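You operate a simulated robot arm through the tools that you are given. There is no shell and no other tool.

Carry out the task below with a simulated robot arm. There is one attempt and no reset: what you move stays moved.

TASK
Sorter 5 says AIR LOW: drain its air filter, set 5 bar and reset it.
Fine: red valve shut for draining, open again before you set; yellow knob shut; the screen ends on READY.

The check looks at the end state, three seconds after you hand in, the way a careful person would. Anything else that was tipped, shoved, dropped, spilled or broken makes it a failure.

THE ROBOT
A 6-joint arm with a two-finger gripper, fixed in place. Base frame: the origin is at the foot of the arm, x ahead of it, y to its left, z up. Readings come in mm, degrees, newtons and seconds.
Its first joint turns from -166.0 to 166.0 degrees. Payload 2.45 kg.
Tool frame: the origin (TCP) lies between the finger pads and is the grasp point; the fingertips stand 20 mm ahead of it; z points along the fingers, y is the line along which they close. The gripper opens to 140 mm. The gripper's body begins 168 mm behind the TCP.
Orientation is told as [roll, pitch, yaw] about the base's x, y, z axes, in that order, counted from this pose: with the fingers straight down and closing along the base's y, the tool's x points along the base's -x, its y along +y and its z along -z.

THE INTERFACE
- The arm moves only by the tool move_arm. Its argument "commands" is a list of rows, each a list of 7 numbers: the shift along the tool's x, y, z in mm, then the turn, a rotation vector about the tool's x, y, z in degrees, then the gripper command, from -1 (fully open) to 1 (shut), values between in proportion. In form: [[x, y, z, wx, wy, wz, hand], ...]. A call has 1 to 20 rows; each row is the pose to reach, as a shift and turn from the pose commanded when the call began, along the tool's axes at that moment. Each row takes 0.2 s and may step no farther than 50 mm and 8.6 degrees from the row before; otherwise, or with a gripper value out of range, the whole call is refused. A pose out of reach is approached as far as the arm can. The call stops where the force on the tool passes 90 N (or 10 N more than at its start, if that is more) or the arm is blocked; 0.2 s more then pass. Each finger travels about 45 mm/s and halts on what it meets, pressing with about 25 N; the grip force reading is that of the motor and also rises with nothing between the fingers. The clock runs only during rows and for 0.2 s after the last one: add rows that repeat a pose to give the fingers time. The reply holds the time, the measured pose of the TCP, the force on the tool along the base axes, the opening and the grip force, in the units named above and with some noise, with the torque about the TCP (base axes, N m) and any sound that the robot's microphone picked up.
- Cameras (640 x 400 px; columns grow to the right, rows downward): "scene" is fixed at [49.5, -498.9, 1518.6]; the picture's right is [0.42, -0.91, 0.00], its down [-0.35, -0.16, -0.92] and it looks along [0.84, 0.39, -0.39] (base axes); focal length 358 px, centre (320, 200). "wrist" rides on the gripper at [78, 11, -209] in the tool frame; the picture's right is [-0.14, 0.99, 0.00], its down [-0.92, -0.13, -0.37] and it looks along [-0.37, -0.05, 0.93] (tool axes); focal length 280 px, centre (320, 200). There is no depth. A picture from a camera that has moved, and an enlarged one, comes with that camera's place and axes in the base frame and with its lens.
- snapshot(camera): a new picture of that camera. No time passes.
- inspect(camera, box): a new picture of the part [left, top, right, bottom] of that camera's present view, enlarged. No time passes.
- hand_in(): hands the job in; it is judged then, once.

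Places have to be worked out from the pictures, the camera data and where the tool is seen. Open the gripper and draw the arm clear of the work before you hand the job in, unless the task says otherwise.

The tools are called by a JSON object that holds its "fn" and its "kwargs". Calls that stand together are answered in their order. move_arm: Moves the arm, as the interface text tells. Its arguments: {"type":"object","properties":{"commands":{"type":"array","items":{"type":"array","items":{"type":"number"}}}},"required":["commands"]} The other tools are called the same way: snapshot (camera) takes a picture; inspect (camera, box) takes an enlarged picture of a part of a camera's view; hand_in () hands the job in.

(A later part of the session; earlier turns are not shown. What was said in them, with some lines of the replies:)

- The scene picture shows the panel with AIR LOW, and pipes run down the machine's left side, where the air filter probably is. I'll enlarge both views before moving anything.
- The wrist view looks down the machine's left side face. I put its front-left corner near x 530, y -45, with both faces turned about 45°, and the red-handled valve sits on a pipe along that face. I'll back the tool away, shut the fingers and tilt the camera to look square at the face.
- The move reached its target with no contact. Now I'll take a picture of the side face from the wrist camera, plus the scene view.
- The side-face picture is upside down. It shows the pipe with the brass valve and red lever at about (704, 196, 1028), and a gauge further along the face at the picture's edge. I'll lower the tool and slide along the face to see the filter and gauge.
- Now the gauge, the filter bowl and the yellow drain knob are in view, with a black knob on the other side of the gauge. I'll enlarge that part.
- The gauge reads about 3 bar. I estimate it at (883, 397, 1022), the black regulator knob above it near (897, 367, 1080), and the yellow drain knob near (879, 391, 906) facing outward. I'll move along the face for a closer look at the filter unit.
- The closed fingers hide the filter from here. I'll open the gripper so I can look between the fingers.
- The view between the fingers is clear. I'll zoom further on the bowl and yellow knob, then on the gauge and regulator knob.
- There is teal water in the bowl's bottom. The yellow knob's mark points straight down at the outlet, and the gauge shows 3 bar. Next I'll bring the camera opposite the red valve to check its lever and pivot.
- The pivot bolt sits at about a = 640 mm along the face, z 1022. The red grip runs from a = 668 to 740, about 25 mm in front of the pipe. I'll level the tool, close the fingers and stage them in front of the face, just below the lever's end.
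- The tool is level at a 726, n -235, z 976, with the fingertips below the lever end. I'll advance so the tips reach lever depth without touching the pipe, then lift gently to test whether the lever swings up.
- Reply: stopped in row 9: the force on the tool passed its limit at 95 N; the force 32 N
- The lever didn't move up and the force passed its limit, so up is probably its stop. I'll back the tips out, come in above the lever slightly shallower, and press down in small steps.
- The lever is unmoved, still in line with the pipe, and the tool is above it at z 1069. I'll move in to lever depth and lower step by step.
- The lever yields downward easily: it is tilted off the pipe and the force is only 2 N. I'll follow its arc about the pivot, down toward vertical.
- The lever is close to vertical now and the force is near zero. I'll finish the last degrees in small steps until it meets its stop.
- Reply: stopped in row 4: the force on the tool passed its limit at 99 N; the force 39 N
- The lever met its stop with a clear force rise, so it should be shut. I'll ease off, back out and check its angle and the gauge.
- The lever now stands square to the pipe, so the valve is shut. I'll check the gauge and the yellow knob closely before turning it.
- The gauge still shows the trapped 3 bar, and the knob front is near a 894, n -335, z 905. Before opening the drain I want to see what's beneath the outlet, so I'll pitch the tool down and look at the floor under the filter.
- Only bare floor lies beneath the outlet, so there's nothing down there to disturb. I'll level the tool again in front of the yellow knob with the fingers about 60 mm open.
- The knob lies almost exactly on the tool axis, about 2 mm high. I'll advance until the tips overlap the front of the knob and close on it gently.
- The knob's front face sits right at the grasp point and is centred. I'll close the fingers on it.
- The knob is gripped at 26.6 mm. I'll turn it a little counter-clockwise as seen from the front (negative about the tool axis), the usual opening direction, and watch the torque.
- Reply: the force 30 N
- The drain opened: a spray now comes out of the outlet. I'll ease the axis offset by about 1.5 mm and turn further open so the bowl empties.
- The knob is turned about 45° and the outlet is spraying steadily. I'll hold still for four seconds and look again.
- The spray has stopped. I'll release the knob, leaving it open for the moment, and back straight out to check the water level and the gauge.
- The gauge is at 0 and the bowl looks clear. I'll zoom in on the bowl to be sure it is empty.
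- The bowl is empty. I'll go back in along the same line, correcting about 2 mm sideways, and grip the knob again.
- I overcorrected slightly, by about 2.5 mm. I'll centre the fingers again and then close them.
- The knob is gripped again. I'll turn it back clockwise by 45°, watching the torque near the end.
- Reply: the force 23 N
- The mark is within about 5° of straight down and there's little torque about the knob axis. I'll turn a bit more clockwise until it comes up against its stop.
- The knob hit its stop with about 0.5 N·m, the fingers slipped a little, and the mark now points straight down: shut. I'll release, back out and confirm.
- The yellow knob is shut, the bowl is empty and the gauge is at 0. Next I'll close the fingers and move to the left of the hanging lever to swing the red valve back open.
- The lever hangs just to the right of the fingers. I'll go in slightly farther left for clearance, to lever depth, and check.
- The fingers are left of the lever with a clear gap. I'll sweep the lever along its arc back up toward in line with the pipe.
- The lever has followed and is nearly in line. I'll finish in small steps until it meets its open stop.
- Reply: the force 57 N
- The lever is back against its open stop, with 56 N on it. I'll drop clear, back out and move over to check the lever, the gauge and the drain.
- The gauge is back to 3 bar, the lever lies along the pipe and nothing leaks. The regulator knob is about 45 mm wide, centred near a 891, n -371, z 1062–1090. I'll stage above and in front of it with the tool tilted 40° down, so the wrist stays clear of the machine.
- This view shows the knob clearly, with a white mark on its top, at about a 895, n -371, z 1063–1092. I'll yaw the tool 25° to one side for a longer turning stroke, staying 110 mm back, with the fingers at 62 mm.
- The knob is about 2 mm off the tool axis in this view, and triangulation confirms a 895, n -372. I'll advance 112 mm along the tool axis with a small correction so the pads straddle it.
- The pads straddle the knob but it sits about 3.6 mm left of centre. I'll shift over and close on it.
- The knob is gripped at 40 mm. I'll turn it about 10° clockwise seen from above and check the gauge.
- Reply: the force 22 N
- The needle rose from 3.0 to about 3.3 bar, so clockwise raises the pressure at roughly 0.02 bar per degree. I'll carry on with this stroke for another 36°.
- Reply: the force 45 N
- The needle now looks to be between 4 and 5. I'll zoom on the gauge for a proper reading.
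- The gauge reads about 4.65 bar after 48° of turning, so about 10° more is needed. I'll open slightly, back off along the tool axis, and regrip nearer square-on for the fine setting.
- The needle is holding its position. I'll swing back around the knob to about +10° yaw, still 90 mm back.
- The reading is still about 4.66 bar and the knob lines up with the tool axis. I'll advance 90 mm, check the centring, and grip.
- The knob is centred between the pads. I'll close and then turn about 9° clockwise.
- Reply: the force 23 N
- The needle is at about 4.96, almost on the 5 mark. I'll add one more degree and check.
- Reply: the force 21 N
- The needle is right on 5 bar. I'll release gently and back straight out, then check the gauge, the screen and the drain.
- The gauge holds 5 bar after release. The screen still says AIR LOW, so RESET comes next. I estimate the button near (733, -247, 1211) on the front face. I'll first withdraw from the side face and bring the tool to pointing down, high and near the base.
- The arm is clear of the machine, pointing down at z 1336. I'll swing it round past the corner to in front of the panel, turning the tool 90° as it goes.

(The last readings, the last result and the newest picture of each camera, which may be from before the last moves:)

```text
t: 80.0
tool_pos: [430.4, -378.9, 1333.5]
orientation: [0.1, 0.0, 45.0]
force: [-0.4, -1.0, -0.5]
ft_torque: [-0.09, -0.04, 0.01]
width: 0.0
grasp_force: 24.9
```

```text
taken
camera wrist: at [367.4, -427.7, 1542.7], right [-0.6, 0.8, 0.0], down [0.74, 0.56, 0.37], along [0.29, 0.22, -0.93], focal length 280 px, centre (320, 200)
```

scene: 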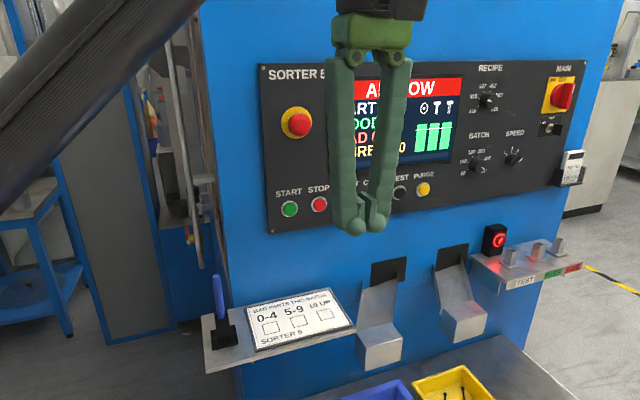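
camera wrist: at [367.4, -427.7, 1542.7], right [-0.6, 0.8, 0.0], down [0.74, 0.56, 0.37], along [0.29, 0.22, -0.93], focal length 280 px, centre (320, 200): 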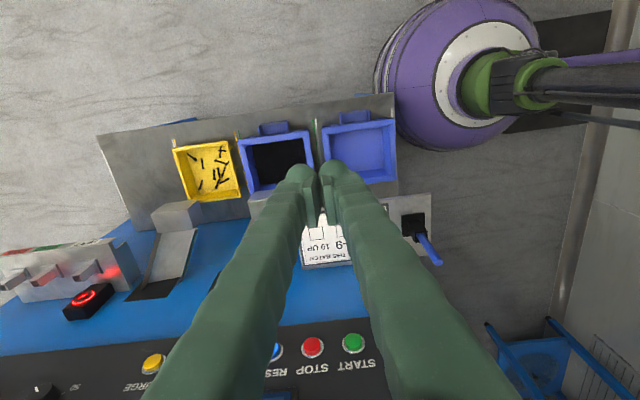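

The tool is now in front of the panel. I'll pitch it up to face the panel, lowering it and shifting over toward the RESET button while staying about 200 mm off the face.

{"fn": "move_arm", "kwargs": {"commands": [[-9.3, -13.4, 13.1, 0, -7.8, 0, 1], [-18.7, -26.9, 26.2, 0, -15.6, 0, 1], [-28, -40.3, 39.3, 0, -23.3, 0, 1], [-37.3, -53.8, 52.4, 0, -31.1, 0, 1], [-46.7, -67.2, 65.6, 0, -38.9, 0, 1], [-56, -80.7, 78.7, 0, -46.7, 0, 1], [-65.3, -94.1, 91.8, 0, -54.4, 0, 1], [-74.7, -107.6, 104.9, 0, -62.2, 0, 1], [-84, -121, 118, 0, -70, 0, 1]]}}

{"fn": "snapshot", "kwargs": {"camera": "wrist"}}

{"fn": "snapshot", "kwargs": {"camera": "scene"}}

```text
t: 82.0
tool_pos: [577.5, -406.2, 1214.6]
orientation: [0.4, -70.2, 44.6]
force: [0.0, 0.6, 0.7]
ft_torque: [-0.03, 0.01, -0.02]
width: 0.0
grasp_force: 25.1
```

```text
taken
camera wrist: at [411.8, -556.1, 1210.6], right [-0.67, 0.73, 0.13], down [0.07, -0.12, 0.99], along [0.74, 0.67, 0.03], focal length 280 px, centre (320, 200)
```

wrist: 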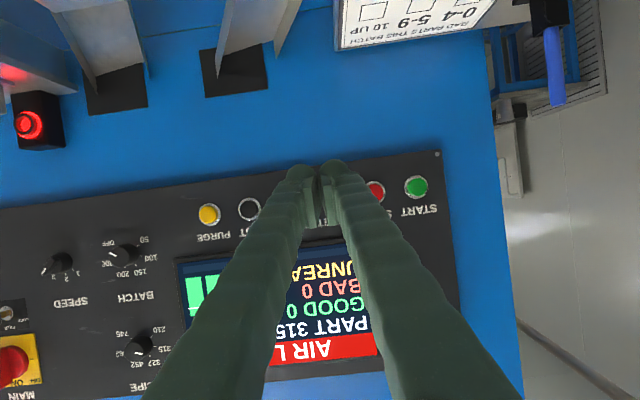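

```text
taken
```

scene: 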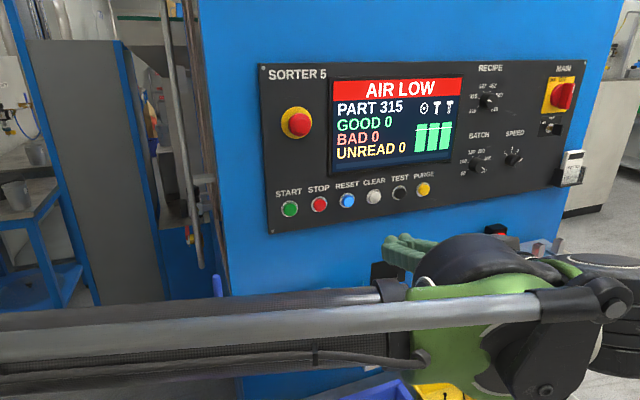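

START, STOP, TEST and PURGE show beside the fingers, and RESET is hidden behind the fingertips near n -690, z about 1219 on a face near a 336. I'll level the tool and move closer, stopping with the tips about 50 mm short of the button.

{"fn": "move_arm", "kwargs": {"commands": [[-8, 1, 20, 0, -3.5, 0, 1], [-16, 2, 40, 0, -7, 0, 1], [-24, 3, 60, 0, -10.5, 0, 1], [-32, 4, 80, 0, -14, 0, 1], [-40, 5, 100, 0, -17.5, 0, 1], [-48.2, 5.6, 119.8, 0, -19.8, 0, 1]]}}

{"fn": "snapshot", "kwargs": {"camera": "wrist"}}

{"fn": "inspect", "kwargs": {"camera": "wrist", "box": [200, 120, 440, 270]}}

{"fn": "snapshot", "kwargs": {"camera": "scene"}}

```text
t: 83.4
tool_pos: [663.6, -311.7, 1218.7]
orientation: [48.4, -89.8, -3.4]
force: [0.1, -0.3, -0.1]
ft_torque: [0.0, 0.02, 0.02]
width: 0.0
grasp_force: 24.8
```

```text
taken
camera wrist: at [507.3, -452.4, 1140.3], right [-0.7, 0.7, 0.14], down [-0.17, -0.35, 0.92], along [0.69, 0.62, 0.36], focal length 280 px, centre (320, 200)
```

wrist: 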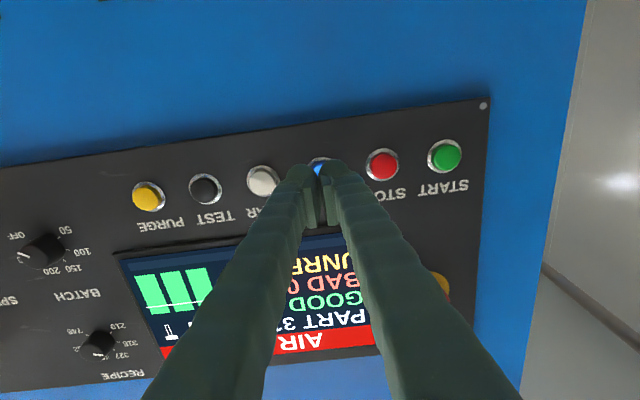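

```text
2.67 times, centred on (320, 195) of wrist
camera zoom: at [507.3, -452.4, 1140.3], right [-0.7, 0.7, 0.14], down [-0.17, -0.35, 0.92], along [0.69, 0.62, 0.36], focal length 748 px, centre (320, 213)
```

zoom: 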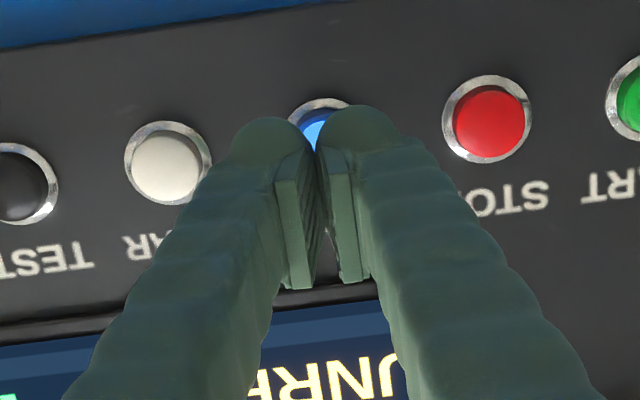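

```text
taken
```

scene: 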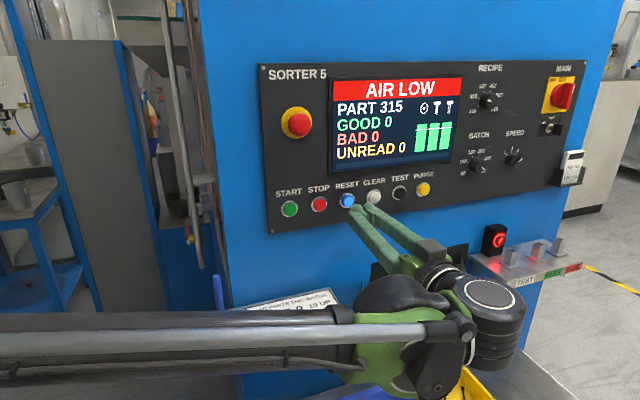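

From two views the RESET cap is near a 321, n -689, z 1222; the tips are at a 269. I'll raise 4 mm and press slowly straight in.

{"fn": "move_arm", "kwargs": {"commands": [[-4, 0.5, 15, 0, 0, 0, 1], [-4, 0.5, 30, 0, 0, 0, 1], [-4, 0.5, 42, 0, 0, 0, 1], [-4, 0.5, 46, 0, 0, 0, 1], [-4, 0.5, 49, 0, 0, 0, 1], [-4, 0.5, 51, 0, 0, 0, 1], [-4, 0.5, 53, 0, 0, 0, 1], [-4, 0.5, 55, 0, 0, 0, 1]]}}

{"fn": "inspect", "kwargs": {"camera": "wrist", "box": [200, 120, 440, 270]}}

{"fn": "inspect", "kwargs": {"camera": "scene", "box": [250, 50, 500, 250]}}

```text
t: 85.2
tool_pos: [701.6, -271.1, 1222.9]
orientation: [43.6, -89.8, 1.3]
force: [-4.4, -3.8, 2.7]
ft_torque: [0.04, -0.03, 0.01]
width: 6.0
grasp_force: 29.7
heard: click
```

```text
2.67 times, centred on (320, 195) of wrist
camera zoom: at [545.1, -411.8, 1143.4], right [-0.7, 0.7, 0.14], down [-0.17, -0.35, 0.92], along [0.69, 0.62, 0.36], focal length 748 px, centre (320, 213)
```

zoom: 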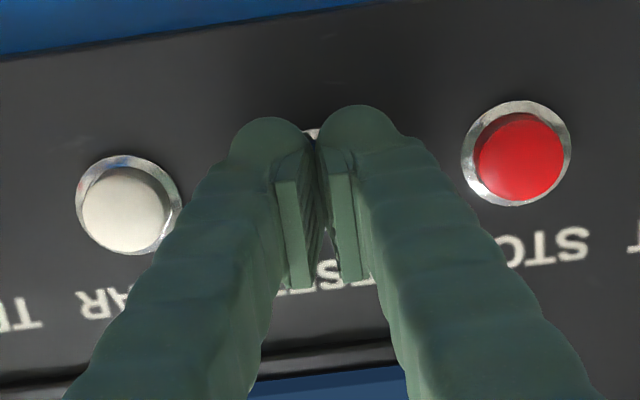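

```text
2.00 times, centred on (375, 150) of scene
camera zoom: at [49.5, -498.9, 1518.6], right [0.42, -0.91, 0.0], down [-0.35, -0.16, -0.92], along [0.84, 0.39, -0.39], focal length 716 px, centre (210, 300)
```

zoom: 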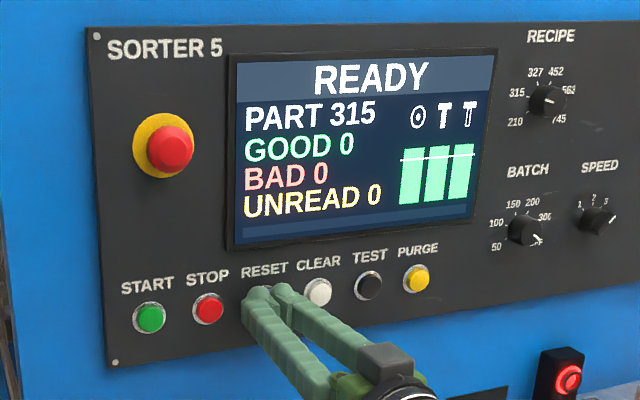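

A click was heard and the screen now reads READY. I'll back straight out from the button and see that it stays READY.

{"fn": "move_arm", "kwargs": {"commands": [[0, 0, -5, 0, 0, 0, 1], [0, 0, -20, 0, 0, 0, 1], [0, 0, -50, 0, 0, 0, 1], [0, 0, -90, 0, 0, 0, 1], [0, 0, -130, 0, 0, 0, 1], [0, 0, -170, 0, 0, 0, 1]]}}

{"fn": "snapshot", "kwargs": {"camera": "wrist"}}

{"fn": "snapshot", "kwargs": {"camera": "scene"}}

```text
t: 86.6
tool_pos: [579.6, -393.5, 1222.1]
orientation: [37.7, -89.8, 7.3]
force: [0.7, 0.1, 0.2]
ft_torque: [-0.03, 0.02, -0.03]
width: 0.2
grasp_force: 29.5
```

```text
taken
camera wrist: at [423.3, -533.1, 1144.3], right [-0.7, 0.7, 0.14], down [-0.17, -0.35, 0.92], along [0.69, 0.62, 0.36], focal length 280 px, centre (320, 200)
```

wrist: 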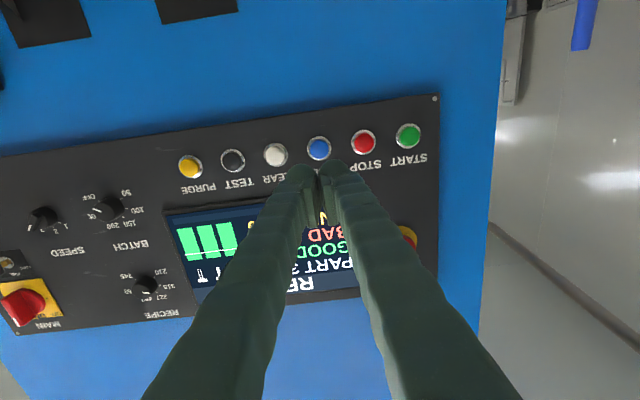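

```text
taken
```

scene: 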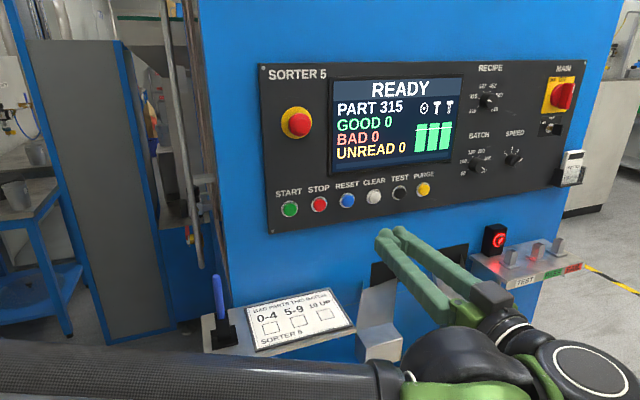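

READY stays on after the release. I'll retrace my path: pitch the tool back down and lift clear of the panel.

{"fn": "move_arm", "kwargs": {"commands": [[-9.3, 9.7, -7.9, 0, 7.5, 0, 1], [-18.7, 19.3, -15.8, 0, 15, 0, 1], [-28, 29, -23.7, 0, 22.5, 0, 1], [-37.3, 38.7, -31.7, 0, 30, 0, 1], [-46.7, 48.3, -39.6, 0, 37.5, 0, 1], [-56, 58, -47.5, 0, 45, 0, 1], [-65.3, 67.7, -55.4, 0, 52.5, 0, 1], [-74.7, 77.3, -63.3, 0, 60, 0, 1], [-84, 87, -71.2, 0, 67.5, 0, 1], [-93.3, 96.7, -79.2, 0, 75, 0, 1], [-102.7, 106.3, -87.1, 0, 82.5, 0, 1], [-112, 116, -95, 0, 90, 0, 1]]}}

```text
t: 89.2
tool_pos: [434.2, -380.0, 1336.6]
orientation: [0.0, 0.3, 45.0]
force: [-0.8, 0.2, 0.3]
ft_torque: [0.03, 0.03, -0.01]
width: 0.1
grasp_force: 30.1
```

The tool is pointing down at z 1337, clear of the panel. I'll swing back around the corner to the side so I can make a last check of the filter.

{"fn": "move_arm", "kwargs": {"commands": [[-21, 27.9, 0, 0, 0, 0, 1], [-41.9, 55.8, 0, 0, 0, 0, 1], [-62.9, 83.7, 0, 0, 0, 0, 1], [-83.8, 111.6, 0, 0, 0, 0, 1], [-104.8, 139.5, 0, 0, 0, 0, 1], [-125.7, 167.4, 0, 0, 0, 0, 1], [-146.7, 195.3, 0, 0, 0, 0, 1], [-167.6, 223.2, 0, 0, 0, 4, 1], [-188.6, 251.1, 0, 0, 0, 8, 1], [-209.5, 279, 0, 0, 0, 12, 1], [-230.5, 306.9, 0, 0, 0, 17, 1], [-255.4, 321, 0, 0, 0, 25, 1], [-280.3, 335, 0, 0, 0, 33, 1], [-305.2, 349.1, 0, 0, 0, 41, 1], [-330.1, 363.2, 0, 0, 0, 49, 1], [-355, 377.2, 0, 0, 0, 57, 1], [-380, 391.3, 0, 0, 0, 65, 1], [-404.9, 405.4, 0, 0, 0, 73, 1], [-429.8, 419.4, 0, 0, 0, 81, 1], [-454.7, 433.5, 0, 0, 0, 89, 1]]}}

{"fn": "snapshot", "kwargs": {"camera": "scene"}}

```text
t: 93.4
tool_pos: [447.7, 252.0, 1334.3]
orientation: [-0.2, 0.2, -44.0]
force: [0.2, -1.1, 0.5]
ft_torque: [0.05, -0.05, 0.0]
width: 0.3
grasp_force: 29.7
```

```text
taken
```

scene: 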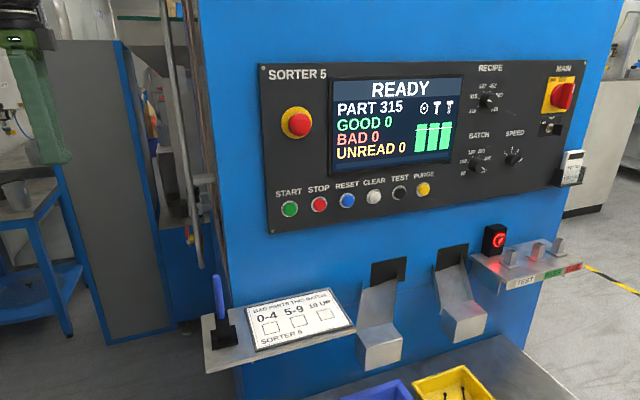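

The screen still shows READY and nothing on the front has been disturbed. I'll open the gripper and tilt back toward the side face for a last look at the filter, from a distance.

{"fn": "move_arm", "kwargs": {"commands": [[3.4, 30.5, 25.4, 0, -7, 0, 0.5], [6.7, 61.1, 50.8, 0, -14, 0, 0], [10.1, 91.6, 76.2, 0, -21, 0, -0.5], [13.5, 122.2, 101.6, 0, -28, 0, -1], [16.9, 152.7, 127, 0, -35, 0, -1], [20.2, 183.2, 152.4, 0, -42, 0, -1], [23.6, 213.8, 177.8, 0, -49, 0, -1], [27, 244.3, 203.2, 0, -56, 0, -1], [30.3, 274.9, 228.6, 0, -63, 0, -1], [33.7, 305.4, 254, 0, -70, 0, -1]]}}

{"fn": "snapshot", "kwargs": {"camera": "wrist"}}

```text
t: 95.6
tool_pos: [635.1, 492.3, 1079.0]
orientation: [-0.5, -69.9, -43.5]
force: [-0.3, 0.7, 0.3]
ft_torque: [0.02, 0.0, 0.1]
width: 140.1
grasp_force: 0.0
```

```text
taken
camera wrist: at [482.0, 654.6, 1076.5], right [0.72, 0.68, 0.13], down [-0.11, -0.07, 0.99], along [0.68, -0.73, 0.02], focal length 280 px, centre (320, 200)
```

wrist: 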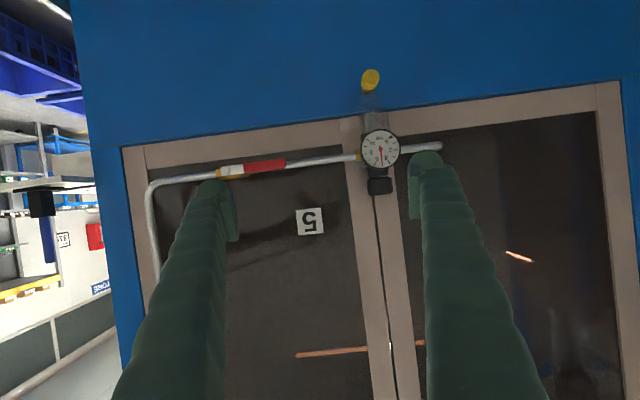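

I have a clear view of the whole side. I'll zoom in on the gauge, the drain knob and the red valve.

{"fn": "inspect", "kwargs": {"camera": "wrist", "box": [340, 60, 420, 200]}}

{"fn": "inspect", "kwargs": {"camera": "wrist", "box": [355, 120, 405, 170]}}

{"fn": "inspect", "kwargs": {"camera": "wrist", "box": [350, 60, 390, 100]}}

{"fn": "inspect", "kwargs": {"camera": "wrist", "box": [190, 130, 340, 220]}}

```text
2.86 times, centred on (380, 130) of wrist
camera zoom: at [482.0, 654.6, 1076.5], right [0.72, 0.68, 0.13], down [-0.11, -0.07, 0.99], along [0.68, -0.73, 0.02], focal length 801 px, centre (149, 400)
```

zoom: 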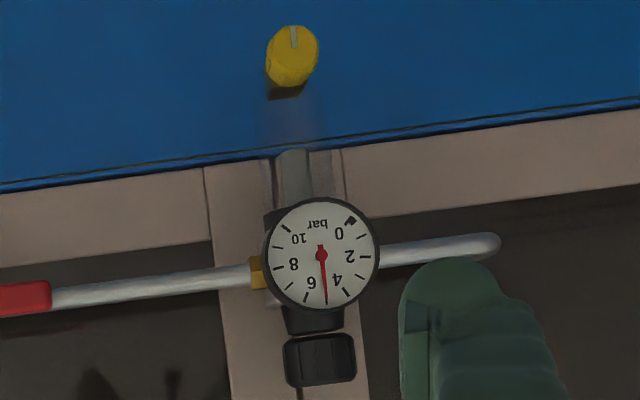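

```text
8.00 times, centred on (380, 145) of wrist
camera zoom: at [482.0, 654.6, 1076.5], right [0.72, 0.68, 0.13], down [-0.11, -0.07, 0.99], along [0.68, -0.73, 0.02], focal length 2243 px, centre (-160, 640)
```

zoom: 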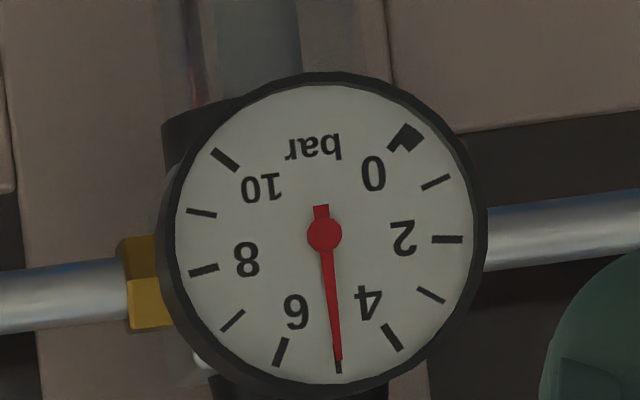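

```text
10.00 times, centred on (370, 80) of wrist
camera zoom: at [482.0, 654.6, 1076.5], right [0.72, 0.68, 0.13], down [-0.11, -0.07, 0.99], along [0.68, -0.73, 0.02], focal length 2804 px, centre (-180, 1400)
```

zoom: 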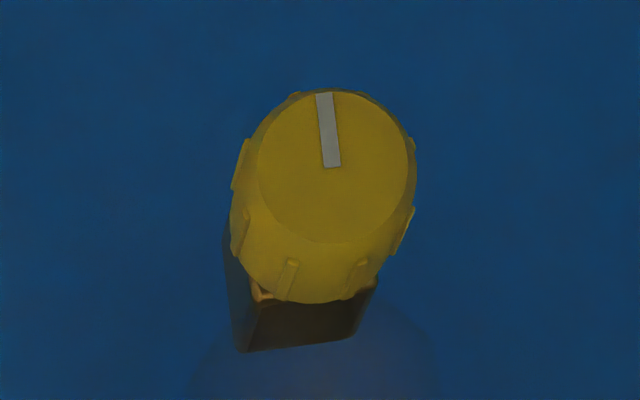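

```text
4.27 times, centred on (265, 175) of wrist
camera zoom: at [482.0, 654.6, 1076.5], right [0.72, 0.68, 0.13], down [-0.11, -0.07, 0.99], along [0.68, -0.73, 0.02], focal length 1196 px, centre (555, 307)
```

zoom: 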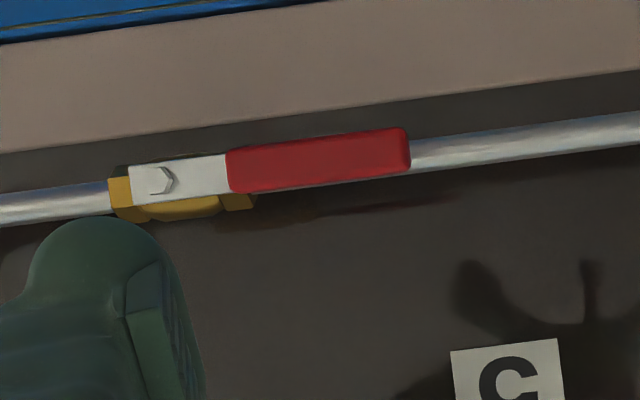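

Everything checks out: 5.0 bar, drain knob shut with an empty bowl, red lever along the pipe and the screen on READY. I'll draw the arm farther back with the gripper open.

{"fn": "move_arm", "kwargs": {"commands": [[0, -20, -35, 0, 0, 0, -1], [0, -40, -70, 0, 0, 0, -1], [-20, -60, -105, 0, 0, 0, -1], [-40, -80, -130, 0, 0, 0, -1], [-40, -80, -130, 0, 0, 0, -1]]}}

{"fn": "snapshot", "kwargs": {"camera": "scene"}}

{"fn": "snapshot", "kwargs": {"camera": "wrist"}}

```text
t: 96.8
tool_pos: [502.6, 513.8, 1160.1]
orientation: [-0.5, -69.9, -43.5]
force: [0.5, -0.2, -0.4]
ft_torque: [-0.01, 0.03, 0.03]
width: 140.2
grasp_force: 0.1
```

```text
taken
```

scene: 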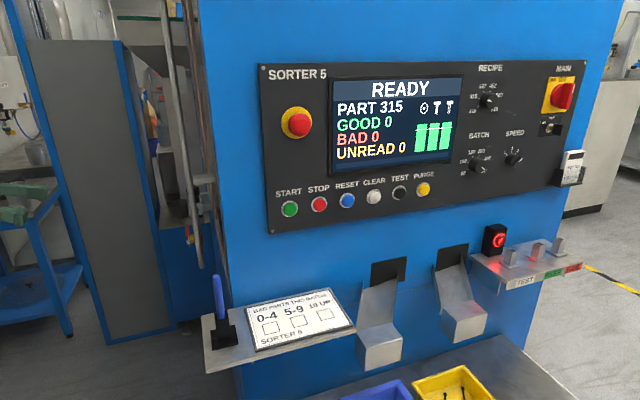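

```text
taken
camera wrist: at [349.5, 676.7, 1158.0], right [0.72, 0.68, 0.13], down [-0.11, -0.07, 0.99], along [0.68, -0.73, 0.02], focal length 280 px, centre (320, 200)
```

wrist: 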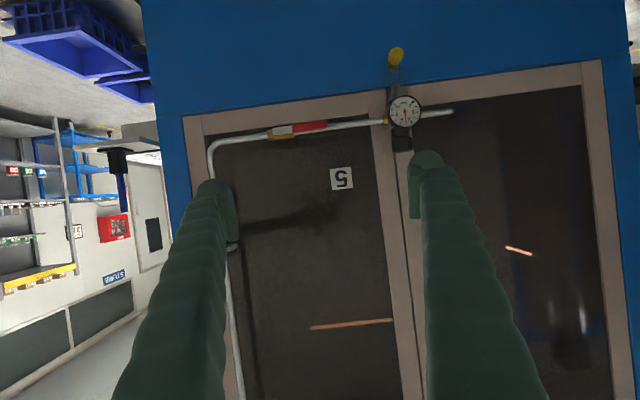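

The arm is clear with the gripper open, the screen shows READY, and the gauge, valve and drain are as required. I'm handing in.

{"fn": "hand_in", "kwargs": {}}

```text
The job is handed in.
```

Sorter 5's air filter is drained, the pressure is set to 5 bar, and the screen shows READY. I've handed the job in but haven't had the check's result.

- **Draining:** I shut the red valve, opened the yellow knob until the spray stopped and the gauge fell to 0, and saw the bowl was empty. Then I closed the yellow knob to its stop. There was no container under the outlet, so the water went onto the bare floor.
- **Pressure:** I opened the red valve again before setting. The regulator now holds 5 bar on the gauge, up from 3, and it was still there at the last check.
- **Reset:** One press of RESET gave a click, and the screen changed from AIR LOW to READY and stayed there.

While finding which way the red lever turns, I first pushed it up against its stop, and the force briefly passed the 90 N limit. The valve worked normally afterwards. At the end the arm was clear of the machine with the gripper open, and nothing else in view had moved.
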